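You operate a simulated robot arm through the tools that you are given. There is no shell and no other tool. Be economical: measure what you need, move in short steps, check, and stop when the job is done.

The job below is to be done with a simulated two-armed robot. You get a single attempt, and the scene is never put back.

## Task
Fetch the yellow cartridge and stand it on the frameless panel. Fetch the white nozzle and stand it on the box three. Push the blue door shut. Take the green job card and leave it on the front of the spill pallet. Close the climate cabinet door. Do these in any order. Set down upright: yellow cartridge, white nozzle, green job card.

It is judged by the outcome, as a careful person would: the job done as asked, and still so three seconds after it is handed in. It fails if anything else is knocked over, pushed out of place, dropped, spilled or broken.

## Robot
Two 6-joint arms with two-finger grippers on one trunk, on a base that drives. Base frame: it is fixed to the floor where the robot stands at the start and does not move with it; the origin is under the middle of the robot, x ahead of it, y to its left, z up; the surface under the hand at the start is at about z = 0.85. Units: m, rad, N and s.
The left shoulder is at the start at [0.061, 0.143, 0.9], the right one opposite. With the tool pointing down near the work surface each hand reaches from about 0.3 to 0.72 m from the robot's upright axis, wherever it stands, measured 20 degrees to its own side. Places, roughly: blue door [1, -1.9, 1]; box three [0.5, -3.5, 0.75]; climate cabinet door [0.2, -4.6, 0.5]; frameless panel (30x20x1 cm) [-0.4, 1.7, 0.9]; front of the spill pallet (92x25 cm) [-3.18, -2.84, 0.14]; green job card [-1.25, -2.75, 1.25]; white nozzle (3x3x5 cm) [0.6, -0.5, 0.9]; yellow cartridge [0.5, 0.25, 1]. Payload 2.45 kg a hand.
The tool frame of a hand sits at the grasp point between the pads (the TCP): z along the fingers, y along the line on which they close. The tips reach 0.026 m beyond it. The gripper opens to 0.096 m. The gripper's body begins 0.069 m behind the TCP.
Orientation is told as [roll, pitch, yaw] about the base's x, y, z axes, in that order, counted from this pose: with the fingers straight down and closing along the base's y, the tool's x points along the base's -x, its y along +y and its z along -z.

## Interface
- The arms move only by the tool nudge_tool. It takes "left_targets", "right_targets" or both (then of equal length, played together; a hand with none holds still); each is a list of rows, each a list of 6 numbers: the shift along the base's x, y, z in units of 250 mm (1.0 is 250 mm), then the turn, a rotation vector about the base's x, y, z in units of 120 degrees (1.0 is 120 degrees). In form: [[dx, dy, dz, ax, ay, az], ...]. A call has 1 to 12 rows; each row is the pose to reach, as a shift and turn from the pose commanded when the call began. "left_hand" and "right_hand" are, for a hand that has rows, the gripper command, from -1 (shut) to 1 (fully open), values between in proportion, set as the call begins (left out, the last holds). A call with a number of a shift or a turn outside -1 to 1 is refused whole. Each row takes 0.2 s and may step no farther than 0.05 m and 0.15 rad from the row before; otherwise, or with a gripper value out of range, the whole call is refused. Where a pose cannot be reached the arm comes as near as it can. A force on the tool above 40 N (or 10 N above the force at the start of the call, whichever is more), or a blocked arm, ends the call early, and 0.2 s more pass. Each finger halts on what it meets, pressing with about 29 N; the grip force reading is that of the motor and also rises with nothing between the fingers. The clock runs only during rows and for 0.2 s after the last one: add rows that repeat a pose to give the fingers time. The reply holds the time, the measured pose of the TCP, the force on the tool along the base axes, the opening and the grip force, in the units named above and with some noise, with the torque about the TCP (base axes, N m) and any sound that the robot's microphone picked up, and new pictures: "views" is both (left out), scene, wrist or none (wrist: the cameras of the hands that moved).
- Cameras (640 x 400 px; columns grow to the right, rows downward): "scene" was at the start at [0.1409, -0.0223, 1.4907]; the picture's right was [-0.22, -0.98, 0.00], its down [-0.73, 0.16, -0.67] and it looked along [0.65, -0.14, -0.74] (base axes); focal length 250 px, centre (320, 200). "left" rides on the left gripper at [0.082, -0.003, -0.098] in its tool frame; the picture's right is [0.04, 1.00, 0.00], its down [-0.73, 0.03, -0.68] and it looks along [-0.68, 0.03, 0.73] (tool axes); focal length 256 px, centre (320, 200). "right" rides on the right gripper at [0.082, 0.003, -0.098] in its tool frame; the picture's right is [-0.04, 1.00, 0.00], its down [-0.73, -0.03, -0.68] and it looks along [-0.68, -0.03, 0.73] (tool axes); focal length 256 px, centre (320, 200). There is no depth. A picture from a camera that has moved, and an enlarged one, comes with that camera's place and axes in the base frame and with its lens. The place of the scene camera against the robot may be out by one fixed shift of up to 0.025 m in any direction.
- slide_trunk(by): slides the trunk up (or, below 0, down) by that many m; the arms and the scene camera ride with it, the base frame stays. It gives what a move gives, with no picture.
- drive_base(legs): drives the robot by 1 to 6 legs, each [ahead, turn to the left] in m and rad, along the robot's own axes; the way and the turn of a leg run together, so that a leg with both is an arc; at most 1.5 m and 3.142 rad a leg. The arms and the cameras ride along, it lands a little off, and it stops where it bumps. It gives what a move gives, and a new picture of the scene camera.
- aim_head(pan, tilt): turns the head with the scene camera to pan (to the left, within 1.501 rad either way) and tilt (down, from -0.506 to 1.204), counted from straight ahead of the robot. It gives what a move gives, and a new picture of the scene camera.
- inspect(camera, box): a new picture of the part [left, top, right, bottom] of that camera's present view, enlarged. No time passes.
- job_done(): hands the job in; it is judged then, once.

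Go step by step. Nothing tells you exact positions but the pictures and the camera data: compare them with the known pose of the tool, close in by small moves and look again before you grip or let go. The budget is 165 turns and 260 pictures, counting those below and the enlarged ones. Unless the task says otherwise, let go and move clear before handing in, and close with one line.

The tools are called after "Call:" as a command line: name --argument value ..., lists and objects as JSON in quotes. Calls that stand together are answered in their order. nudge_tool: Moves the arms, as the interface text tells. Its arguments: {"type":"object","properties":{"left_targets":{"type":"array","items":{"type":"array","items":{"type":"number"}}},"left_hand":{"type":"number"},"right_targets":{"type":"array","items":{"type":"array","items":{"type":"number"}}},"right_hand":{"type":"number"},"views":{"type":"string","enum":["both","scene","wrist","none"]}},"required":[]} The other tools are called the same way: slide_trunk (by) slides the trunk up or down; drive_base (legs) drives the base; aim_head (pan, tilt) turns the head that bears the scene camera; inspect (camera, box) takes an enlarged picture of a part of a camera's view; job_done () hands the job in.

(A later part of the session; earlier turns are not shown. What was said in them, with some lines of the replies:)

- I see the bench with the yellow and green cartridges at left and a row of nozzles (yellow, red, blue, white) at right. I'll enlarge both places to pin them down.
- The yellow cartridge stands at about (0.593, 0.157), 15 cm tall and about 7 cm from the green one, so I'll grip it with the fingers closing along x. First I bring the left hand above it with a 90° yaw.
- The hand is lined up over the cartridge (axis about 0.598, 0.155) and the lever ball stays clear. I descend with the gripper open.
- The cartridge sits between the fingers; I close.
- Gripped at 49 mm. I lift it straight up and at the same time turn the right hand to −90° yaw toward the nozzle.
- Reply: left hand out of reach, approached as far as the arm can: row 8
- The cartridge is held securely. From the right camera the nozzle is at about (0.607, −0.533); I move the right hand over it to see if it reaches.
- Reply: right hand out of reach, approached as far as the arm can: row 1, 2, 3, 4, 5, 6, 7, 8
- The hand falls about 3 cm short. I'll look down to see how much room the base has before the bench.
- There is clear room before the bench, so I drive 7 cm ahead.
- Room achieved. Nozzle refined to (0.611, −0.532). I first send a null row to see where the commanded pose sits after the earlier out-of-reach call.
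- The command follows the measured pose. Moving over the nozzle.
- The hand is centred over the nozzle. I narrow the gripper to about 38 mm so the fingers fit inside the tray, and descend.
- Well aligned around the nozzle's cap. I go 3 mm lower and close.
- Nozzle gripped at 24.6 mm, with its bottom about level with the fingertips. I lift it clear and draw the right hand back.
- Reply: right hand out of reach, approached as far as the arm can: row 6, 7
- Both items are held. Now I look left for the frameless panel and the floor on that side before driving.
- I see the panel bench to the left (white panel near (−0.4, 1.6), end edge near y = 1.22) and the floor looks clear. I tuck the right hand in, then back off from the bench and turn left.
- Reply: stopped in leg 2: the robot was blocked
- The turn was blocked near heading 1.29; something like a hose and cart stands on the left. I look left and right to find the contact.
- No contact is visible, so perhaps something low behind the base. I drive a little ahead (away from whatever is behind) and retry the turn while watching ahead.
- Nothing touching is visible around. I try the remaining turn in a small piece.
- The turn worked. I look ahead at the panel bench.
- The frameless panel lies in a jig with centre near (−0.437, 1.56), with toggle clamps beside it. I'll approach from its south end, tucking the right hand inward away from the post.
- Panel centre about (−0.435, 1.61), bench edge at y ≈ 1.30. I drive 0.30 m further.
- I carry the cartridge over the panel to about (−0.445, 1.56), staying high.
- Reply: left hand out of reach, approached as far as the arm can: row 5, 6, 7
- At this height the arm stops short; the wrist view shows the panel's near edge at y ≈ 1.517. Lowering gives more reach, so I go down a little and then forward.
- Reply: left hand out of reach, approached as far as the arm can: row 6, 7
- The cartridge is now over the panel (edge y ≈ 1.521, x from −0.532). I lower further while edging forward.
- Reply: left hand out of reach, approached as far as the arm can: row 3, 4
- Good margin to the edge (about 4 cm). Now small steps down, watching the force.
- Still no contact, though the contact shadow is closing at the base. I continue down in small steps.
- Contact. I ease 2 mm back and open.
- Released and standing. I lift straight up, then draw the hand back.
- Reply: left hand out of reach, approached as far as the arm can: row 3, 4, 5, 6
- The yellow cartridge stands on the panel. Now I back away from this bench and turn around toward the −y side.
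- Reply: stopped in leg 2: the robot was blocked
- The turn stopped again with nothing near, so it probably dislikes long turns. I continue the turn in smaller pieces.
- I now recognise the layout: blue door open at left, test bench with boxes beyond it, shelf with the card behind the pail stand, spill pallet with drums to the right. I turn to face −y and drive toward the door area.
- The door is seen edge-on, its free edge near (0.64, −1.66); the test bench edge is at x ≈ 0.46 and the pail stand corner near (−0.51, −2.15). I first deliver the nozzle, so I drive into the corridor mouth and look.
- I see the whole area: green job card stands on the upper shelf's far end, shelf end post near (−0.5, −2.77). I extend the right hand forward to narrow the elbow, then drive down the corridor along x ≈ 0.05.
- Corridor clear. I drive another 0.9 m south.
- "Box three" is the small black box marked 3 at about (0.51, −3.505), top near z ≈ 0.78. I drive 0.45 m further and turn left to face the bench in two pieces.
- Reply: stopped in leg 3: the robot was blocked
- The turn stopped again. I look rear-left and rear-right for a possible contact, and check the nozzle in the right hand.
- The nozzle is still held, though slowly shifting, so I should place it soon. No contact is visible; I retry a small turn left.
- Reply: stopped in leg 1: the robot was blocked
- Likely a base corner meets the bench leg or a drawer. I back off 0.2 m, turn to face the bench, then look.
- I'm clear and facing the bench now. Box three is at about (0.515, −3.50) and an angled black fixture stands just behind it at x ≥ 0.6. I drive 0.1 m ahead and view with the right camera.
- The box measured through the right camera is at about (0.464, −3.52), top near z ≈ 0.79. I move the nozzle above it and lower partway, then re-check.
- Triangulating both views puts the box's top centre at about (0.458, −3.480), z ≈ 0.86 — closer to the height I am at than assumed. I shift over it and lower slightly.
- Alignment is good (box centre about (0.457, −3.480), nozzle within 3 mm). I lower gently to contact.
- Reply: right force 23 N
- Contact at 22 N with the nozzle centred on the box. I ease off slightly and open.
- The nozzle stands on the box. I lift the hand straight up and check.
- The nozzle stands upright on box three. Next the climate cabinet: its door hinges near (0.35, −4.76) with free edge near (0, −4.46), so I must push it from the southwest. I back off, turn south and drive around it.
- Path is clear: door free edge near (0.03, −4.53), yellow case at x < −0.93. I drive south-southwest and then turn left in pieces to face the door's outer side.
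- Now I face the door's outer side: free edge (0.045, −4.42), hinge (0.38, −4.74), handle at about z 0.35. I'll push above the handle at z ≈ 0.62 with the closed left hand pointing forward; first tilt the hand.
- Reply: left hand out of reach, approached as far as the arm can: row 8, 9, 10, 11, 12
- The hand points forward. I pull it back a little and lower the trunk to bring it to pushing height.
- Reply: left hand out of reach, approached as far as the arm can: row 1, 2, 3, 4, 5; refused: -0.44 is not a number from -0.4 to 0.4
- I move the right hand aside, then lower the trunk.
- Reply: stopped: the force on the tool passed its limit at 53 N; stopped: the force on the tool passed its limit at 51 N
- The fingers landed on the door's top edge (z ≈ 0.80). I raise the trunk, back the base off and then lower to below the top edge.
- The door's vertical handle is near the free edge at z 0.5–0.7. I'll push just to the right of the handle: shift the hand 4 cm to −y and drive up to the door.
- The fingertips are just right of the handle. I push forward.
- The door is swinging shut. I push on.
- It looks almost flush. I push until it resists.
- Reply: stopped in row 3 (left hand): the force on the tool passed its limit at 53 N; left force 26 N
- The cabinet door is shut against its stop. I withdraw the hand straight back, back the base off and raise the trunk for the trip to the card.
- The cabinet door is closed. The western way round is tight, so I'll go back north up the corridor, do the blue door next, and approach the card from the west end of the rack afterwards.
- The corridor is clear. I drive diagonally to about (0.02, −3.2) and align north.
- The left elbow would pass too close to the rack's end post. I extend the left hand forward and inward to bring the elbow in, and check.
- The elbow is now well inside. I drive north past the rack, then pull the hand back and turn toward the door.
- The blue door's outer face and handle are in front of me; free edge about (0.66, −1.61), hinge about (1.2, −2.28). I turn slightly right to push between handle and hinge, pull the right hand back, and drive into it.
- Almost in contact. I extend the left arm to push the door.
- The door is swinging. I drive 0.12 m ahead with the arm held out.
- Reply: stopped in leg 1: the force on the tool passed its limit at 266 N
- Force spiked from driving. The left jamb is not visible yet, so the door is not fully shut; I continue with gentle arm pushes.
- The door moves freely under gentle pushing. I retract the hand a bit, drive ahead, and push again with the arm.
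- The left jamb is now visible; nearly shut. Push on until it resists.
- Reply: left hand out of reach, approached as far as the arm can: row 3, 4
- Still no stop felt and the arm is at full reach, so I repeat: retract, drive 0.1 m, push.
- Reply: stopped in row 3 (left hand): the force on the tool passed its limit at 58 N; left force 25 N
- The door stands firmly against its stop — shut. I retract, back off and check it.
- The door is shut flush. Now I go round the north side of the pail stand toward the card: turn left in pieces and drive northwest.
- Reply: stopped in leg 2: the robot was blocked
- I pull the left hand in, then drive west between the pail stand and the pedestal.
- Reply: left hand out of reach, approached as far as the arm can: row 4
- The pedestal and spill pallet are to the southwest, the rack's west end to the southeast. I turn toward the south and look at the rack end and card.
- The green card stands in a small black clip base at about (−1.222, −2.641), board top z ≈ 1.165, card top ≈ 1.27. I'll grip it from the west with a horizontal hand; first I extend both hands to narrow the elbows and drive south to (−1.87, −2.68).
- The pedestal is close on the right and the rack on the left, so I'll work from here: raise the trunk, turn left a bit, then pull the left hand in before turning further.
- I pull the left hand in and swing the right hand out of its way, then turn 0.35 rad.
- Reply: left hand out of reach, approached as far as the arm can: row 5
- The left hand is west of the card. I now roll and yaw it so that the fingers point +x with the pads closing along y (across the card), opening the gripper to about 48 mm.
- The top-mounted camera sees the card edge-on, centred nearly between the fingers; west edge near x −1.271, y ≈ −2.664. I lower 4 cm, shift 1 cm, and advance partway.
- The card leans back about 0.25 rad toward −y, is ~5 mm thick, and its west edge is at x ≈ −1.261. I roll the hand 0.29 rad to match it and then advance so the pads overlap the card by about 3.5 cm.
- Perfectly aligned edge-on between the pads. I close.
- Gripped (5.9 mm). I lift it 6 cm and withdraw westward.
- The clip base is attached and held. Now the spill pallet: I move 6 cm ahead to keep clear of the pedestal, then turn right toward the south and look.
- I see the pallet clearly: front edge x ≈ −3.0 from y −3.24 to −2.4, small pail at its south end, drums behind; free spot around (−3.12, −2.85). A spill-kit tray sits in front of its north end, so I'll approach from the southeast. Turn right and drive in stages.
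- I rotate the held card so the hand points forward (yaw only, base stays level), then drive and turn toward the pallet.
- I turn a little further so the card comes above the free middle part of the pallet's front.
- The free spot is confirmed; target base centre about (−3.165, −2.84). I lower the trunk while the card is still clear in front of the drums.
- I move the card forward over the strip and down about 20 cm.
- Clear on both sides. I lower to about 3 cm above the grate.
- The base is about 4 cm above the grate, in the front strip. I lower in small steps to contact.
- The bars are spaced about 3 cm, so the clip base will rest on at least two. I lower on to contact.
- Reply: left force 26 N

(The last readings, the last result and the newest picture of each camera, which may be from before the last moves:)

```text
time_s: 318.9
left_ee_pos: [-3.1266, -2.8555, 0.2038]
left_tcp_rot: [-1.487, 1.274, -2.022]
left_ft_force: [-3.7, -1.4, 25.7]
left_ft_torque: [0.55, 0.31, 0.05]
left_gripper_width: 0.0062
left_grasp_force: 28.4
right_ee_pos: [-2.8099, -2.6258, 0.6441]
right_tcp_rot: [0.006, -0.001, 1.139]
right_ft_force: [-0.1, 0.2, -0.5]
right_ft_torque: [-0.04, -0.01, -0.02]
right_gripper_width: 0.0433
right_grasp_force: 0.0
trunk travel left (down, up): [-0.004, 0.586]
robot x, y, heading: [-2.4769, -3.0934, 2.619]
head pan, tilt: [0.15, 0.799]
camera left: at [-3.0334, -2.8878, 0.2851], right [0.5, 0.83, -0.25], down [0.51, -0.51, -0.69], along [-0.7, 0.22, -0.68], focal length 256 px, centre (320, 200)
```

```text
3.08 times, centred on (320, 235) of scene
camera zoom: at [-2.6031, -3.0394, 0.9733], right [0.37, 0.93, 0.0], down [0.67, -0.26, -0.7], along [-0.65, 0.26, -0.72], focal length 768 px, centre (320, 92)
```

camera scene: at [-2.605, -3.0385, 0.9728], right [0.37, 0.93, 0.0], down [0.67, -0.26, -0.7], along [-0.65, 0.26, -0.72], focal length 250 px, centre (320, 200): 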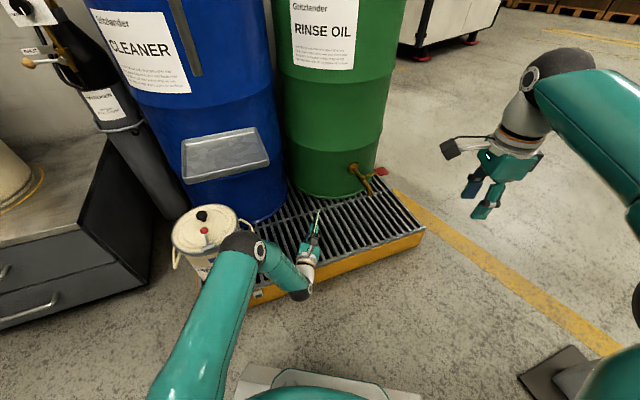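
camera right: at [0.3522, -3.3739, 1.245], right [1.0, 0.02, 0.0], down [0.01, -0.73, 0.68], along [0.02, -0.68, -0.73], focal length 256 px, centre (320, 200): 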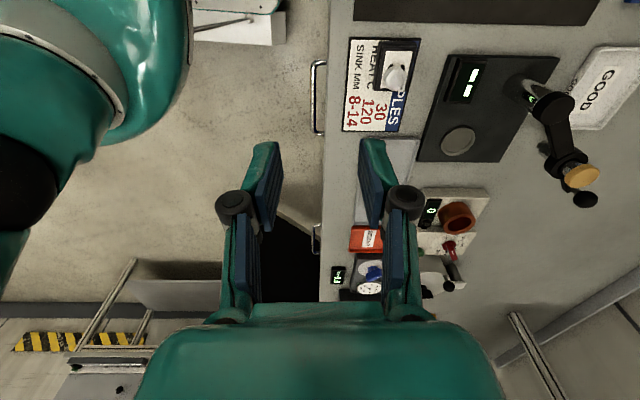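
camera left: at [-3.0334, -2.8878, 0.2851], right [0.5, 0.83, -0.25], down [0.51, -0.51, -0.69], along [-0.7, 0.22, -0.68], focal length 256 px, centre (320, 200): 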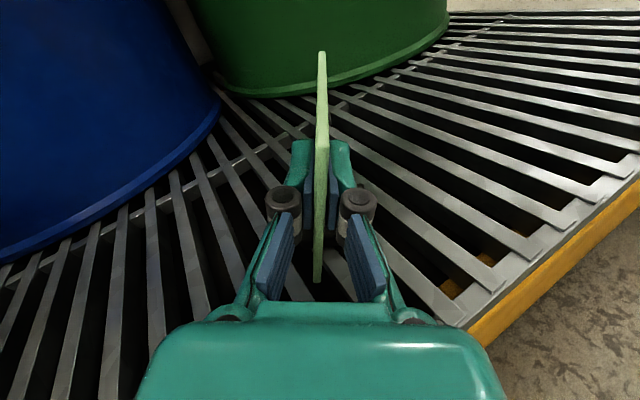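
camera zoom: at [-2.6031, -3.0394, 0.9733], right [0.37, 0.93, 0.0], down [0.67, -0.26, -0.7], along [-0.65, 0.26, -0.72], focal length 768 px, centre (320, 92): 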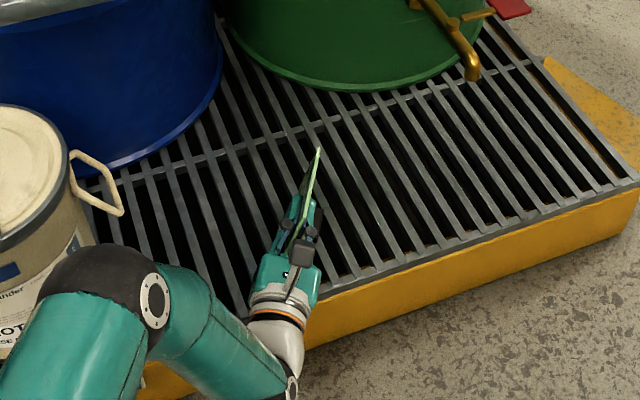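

Contact at 25 N; the clip base rests on the grate. I relieve the load and open gently.

Call:
nudge_tool --left_targets '[[0, 0, 0.012, 0, 0, 0], [0, 0, 0.022, 0, 0, 0], [0, 0, 0.022, 0, 0, 0]]' --views "none"

Call:
nudge_tool --left_targets '[[0, 0, 0, 0, 0, 0], [0, 0, 0, 0, 0, 0], [0, 0, 0, 0, 0, 0]]' --left_hand -0.3 --views "wrist"

Call:
inspect --camera "scene" --box '[260, 170, 380, 300]'

```text
time_s: 319.8
left_ee_pos: [-3.1252, -2.8557, 0.2052]
left_tcp_rot: [-1.44, 1.275, -1.981]
left_ft_force: [-3.5, -1.4, 13.6]
left_ft_torque: [0.34, 0.42, 0.17]
left_gripper_width: 0.0059
left_grasp_force: 29.0
right_ee_pos: [-2.8108, -2.6254, 0.6417]
right_tcp_rot: [0.006, -0.003, 1.14]
right_ft_force: [0.4, 0.1, 0.1]
right_ft_torque: [0.03, 0.0, -0.03]
right_gripper_width: 0.0434
right_grasp_force: 0.2
trunk travel left (down, up): [-0.004, 0.586]
robot x, y, heading: [-2.482, -3.0943, 2.618]
head pan, tilt: [0.15, 0.799]
```

```text
time_s: 320.6
left_ee_pos: [-3.1234, -2.8552, 0.2029]
left_tcp_rot: [-1.43, 1.276, -1.973]
left_ft_force: [-0.5, -0.2, -0.6]
left_ft_torque: [-0.01, 0.0, -0.02]
left_gripper_width: 0.0335
left_grasp_force: 0.1
right_ee_pos: [-2.8128, -2.625, 0.6422]
right_tcp_rot: [0.004, -0.001, 1.14]
right_ft_force: [-0.9, -0.5, 0.5]
right_ft_torque: [0.0, 0.02, 0.01]
right_gripper_width: 0.0433
right_grasp_force: 0.0
trunk travel left (down, up): [-0.004, 0.586]
robot x, y, heading: [-2.4802, -3.0924, 2.617]
head pan, tilt: [0.15, 0.799]
camera left: at [-3.0323, -2.8873, 0.2858], right [0.5, 0.83, -0.25], down [0.51, -0.52, -0.68], along [-0.69, 0.22, -0.69], focal length 256 px, centre (320, 200)
```

left: 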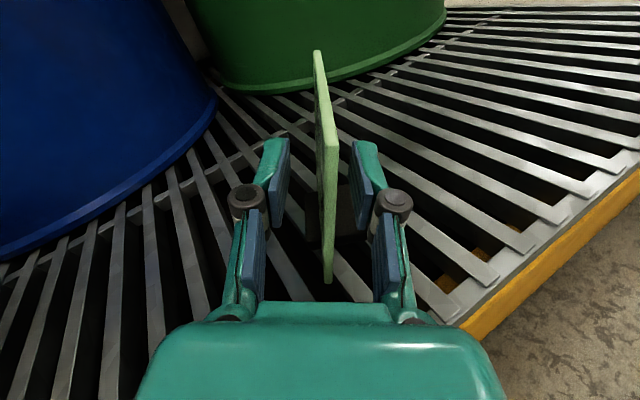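

```text
3.08 times, centred on (320, 235) of scene
camera zoom: at [-2.6051, -3.0386, 0.9727], right [0.37, 0.93, 0.0], down [0.67, -0.26, -0.7], along [-0.65, 0.26, -0.72], focal length 768 px, centre (320, 92)
```

zoom: 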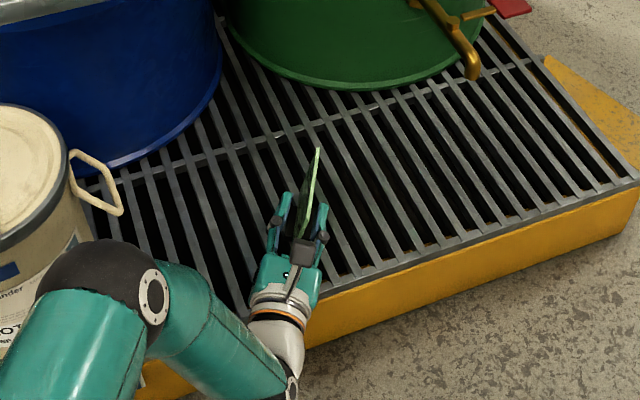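

The card stands on its own. I open a little more and withdraw straight back.

Call:
nudge_tool --left_targets '[[0, 0, 0, 0, 0, 0], [0.06, -0.036, 0, 0, 0, 0], [0.16, -0.096, 0, 0, 0, 0], [0.28, -0.169, 0, 0, 0, 0], [0.42, -0.253, 0.02, 0, 0, 0], [0.54, -0.325, 0.1, 0, 0, 0], [0.62, -0.374, 0.25, 0, 0, 0]]' --left_hand 0

Call:
inspect --camera "scene" --box '[240, 150, 400, 290]'

```text
time_s: 322.1
left_ee_pos: [-2.9872, -2.9424, 0.2639]
left_tcp_rot: [-1.411, 1.276, -1.957]
left_ft_force: [-0.4, -0.8, 0.1]
left_ft_torque: [0.01, -0.04, 0.01]
left_gripper_width: 0.0479
left_grasp_force: 0.1
left hand out of reach, approached as far as the arm can: row 7
right_ee_pos: [-2.8108, -2.6248, 0.642]
right_tcp_rot: [0.003, -0.001, 1.139]
right_ft_force: [0.0, 0.6, -0.2]
right_ft_torque: [0.03, -0.03, -0.01]
right_gripper_width: 0.0431
right_grasp_force: 0.1
trunk travel left (down, up): [-0.004, 0.586]
robot x, y, heading: [-2.4826, -3.0933, 2.618]
head pan, tilt: [0.15, 0.799]
camera scene: at [-2.6052, -3.0386, 0.9727], right [0.37, 0.93, 0.0], down [0.67, -0.26, -0.7], along [-0.65, 0.26, -0.72], focal length 250 px, centre (320, 200)
camera left: at [-2.8965, -2.9735, 0.3481], right [0.51, 0.83, -0.25], down [0.52, -0.52, -0.68], along [-0.69, 0.22, -0.69], focal length 256 px, centre (320, 200)
```

scene: 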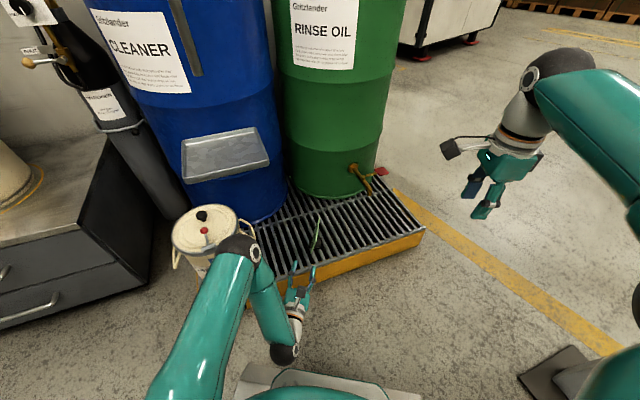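
left: 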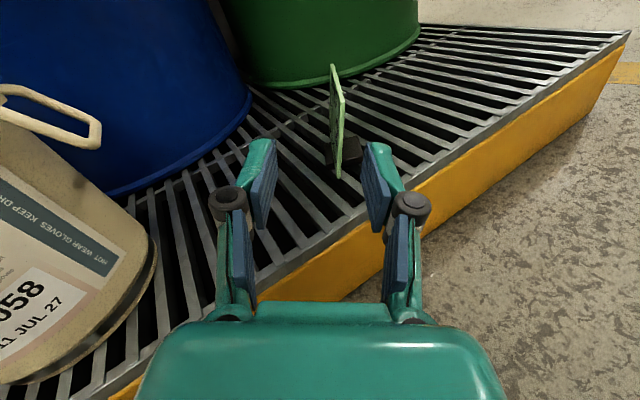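

```text
2.86 times, centred on (320, 220) of scene
camera zoom: at [-2.6052, -3.0386, 0.9727], right [0.37, 0.93, 0.0], down [0.67, -0.26, -0.7], along [-0.65, 0.26, -0.72], focal length 713 px, centre (320, 143)
```

zoom: 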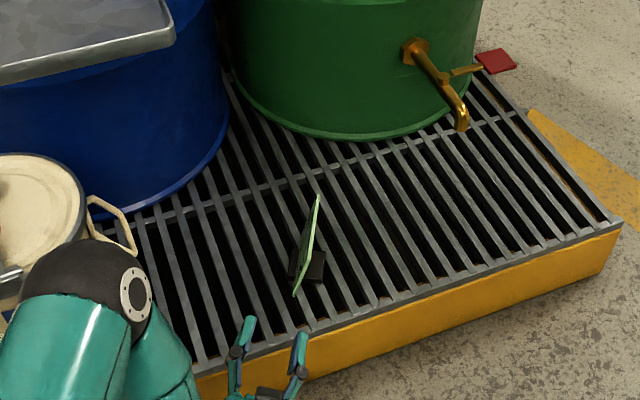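

The card stands upright on the pallet's front. I raise the trunk straight up and back the robot away.

Call:
slide_trunk --by 0.3

Call:
drive_base --legs '[[-0.25, 0]]'

Call:
inspect --camera "scene" --box '[200, 100, 440, 290]'

```text
time_s: 325.1
left_ee_pos: [-2.9882, -2.9413, 0.5652]
left_tcp_rot: [-1.42, 1.274, -1.966]
left_ft_force: [-0.1, 0.3, -0.1]
left_ft_torque: [-0.01, 0.0, 0.0]
left_gripper_width: 0.048
left_grasp_force: 0.1
right_ee_pos: [-2.812, -2.6249, 0.9418]
right_tcp_rot: [0.004, -0.002, 1.138]
right_ft_force: [0.2, -0.2, -0.1]
right_ft_torque: [0.01, 0.01, 0.01]
right_gripper_width: 0.0432
right_grasp_force: 0.1
trunk travel left (down, up): [-0.304, 0.286]
robot x, y, heading: [-2.4818, -3.094, 2.619]
head pan, tilt: [0.15, 0.799]
```

```text
time_s: 327.0
left_ee_pos: [-2.7708, -3.0672, 0.5663]
left_tcp_rot: [-1.423, 1.276, -1.97]
left_ft_force: [0.2, -0.5, -0.1]
left_ft_torque: [0.0, -0.02, -0.01]
left_gripper_width: 0.0477
left_grasp_force: 0.0
right_ee_pos: [-2.5938, -2.7509, 0.9428]
right_tcp_rot: [0.007, -0.004, 1.14]
right_ft_force: [0.1, -1.3, 0.0]
right_ft_torque: [0.01, 0.03, 0.05]
right_gripper_width: 0.0432
right_grasp_force: 0.0
trunk travel left (down, up): [-0.304, 0.286]
robot x, y, heading: [-2.2644, -3.218, 2.616]
head pan, tilt: [0.15, 0.799]
camera scene: at [-2.3879, -3.1642, 1.2729], right [0.37, 0.93, 0.0], down [0.67, -0.26, -0.7], along [-0.65, 0.26, -0.72], focal length 250 px, centre (320, 200)
```

scene: 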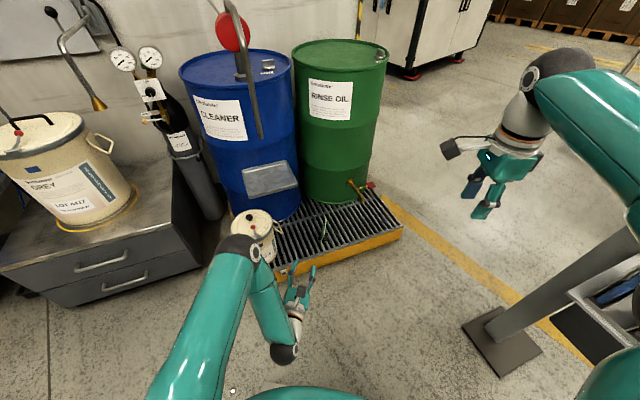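

```text
2.11 times, centred on (320, 195) of scene
camera zoom: at [-2.3879, -3.1642, 1.2729], right [0.37, 0.93, 0.0], down [0.67, -0.26, -0.7], along [-0.65, 0.26, -0.72], focal length 525 px, centre (320, 210)
```

zoom: 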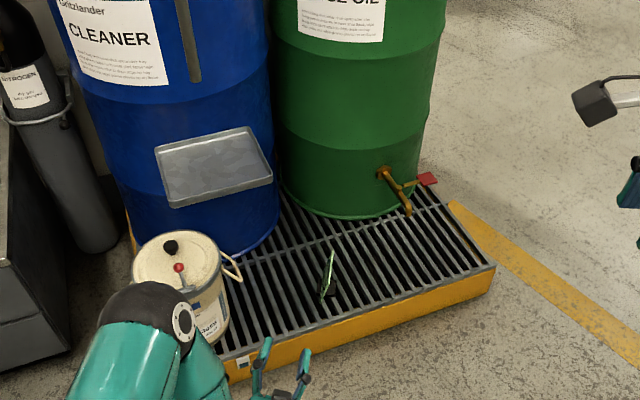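

The card stands on the front of the pallet, the hands are clear, and the doors, cartridge and nozzle were all in place when I last saw them. I hand the job in.

Call:
job_done

```text
The job is handed in.
```

I handed the job in with all five parts done. The yellow cartridge stands on the frameless panel, the white nozzle stands on box three, and the green job card stands on the front of the spill pallet. The blue door and the climate cabinet door are both shut.
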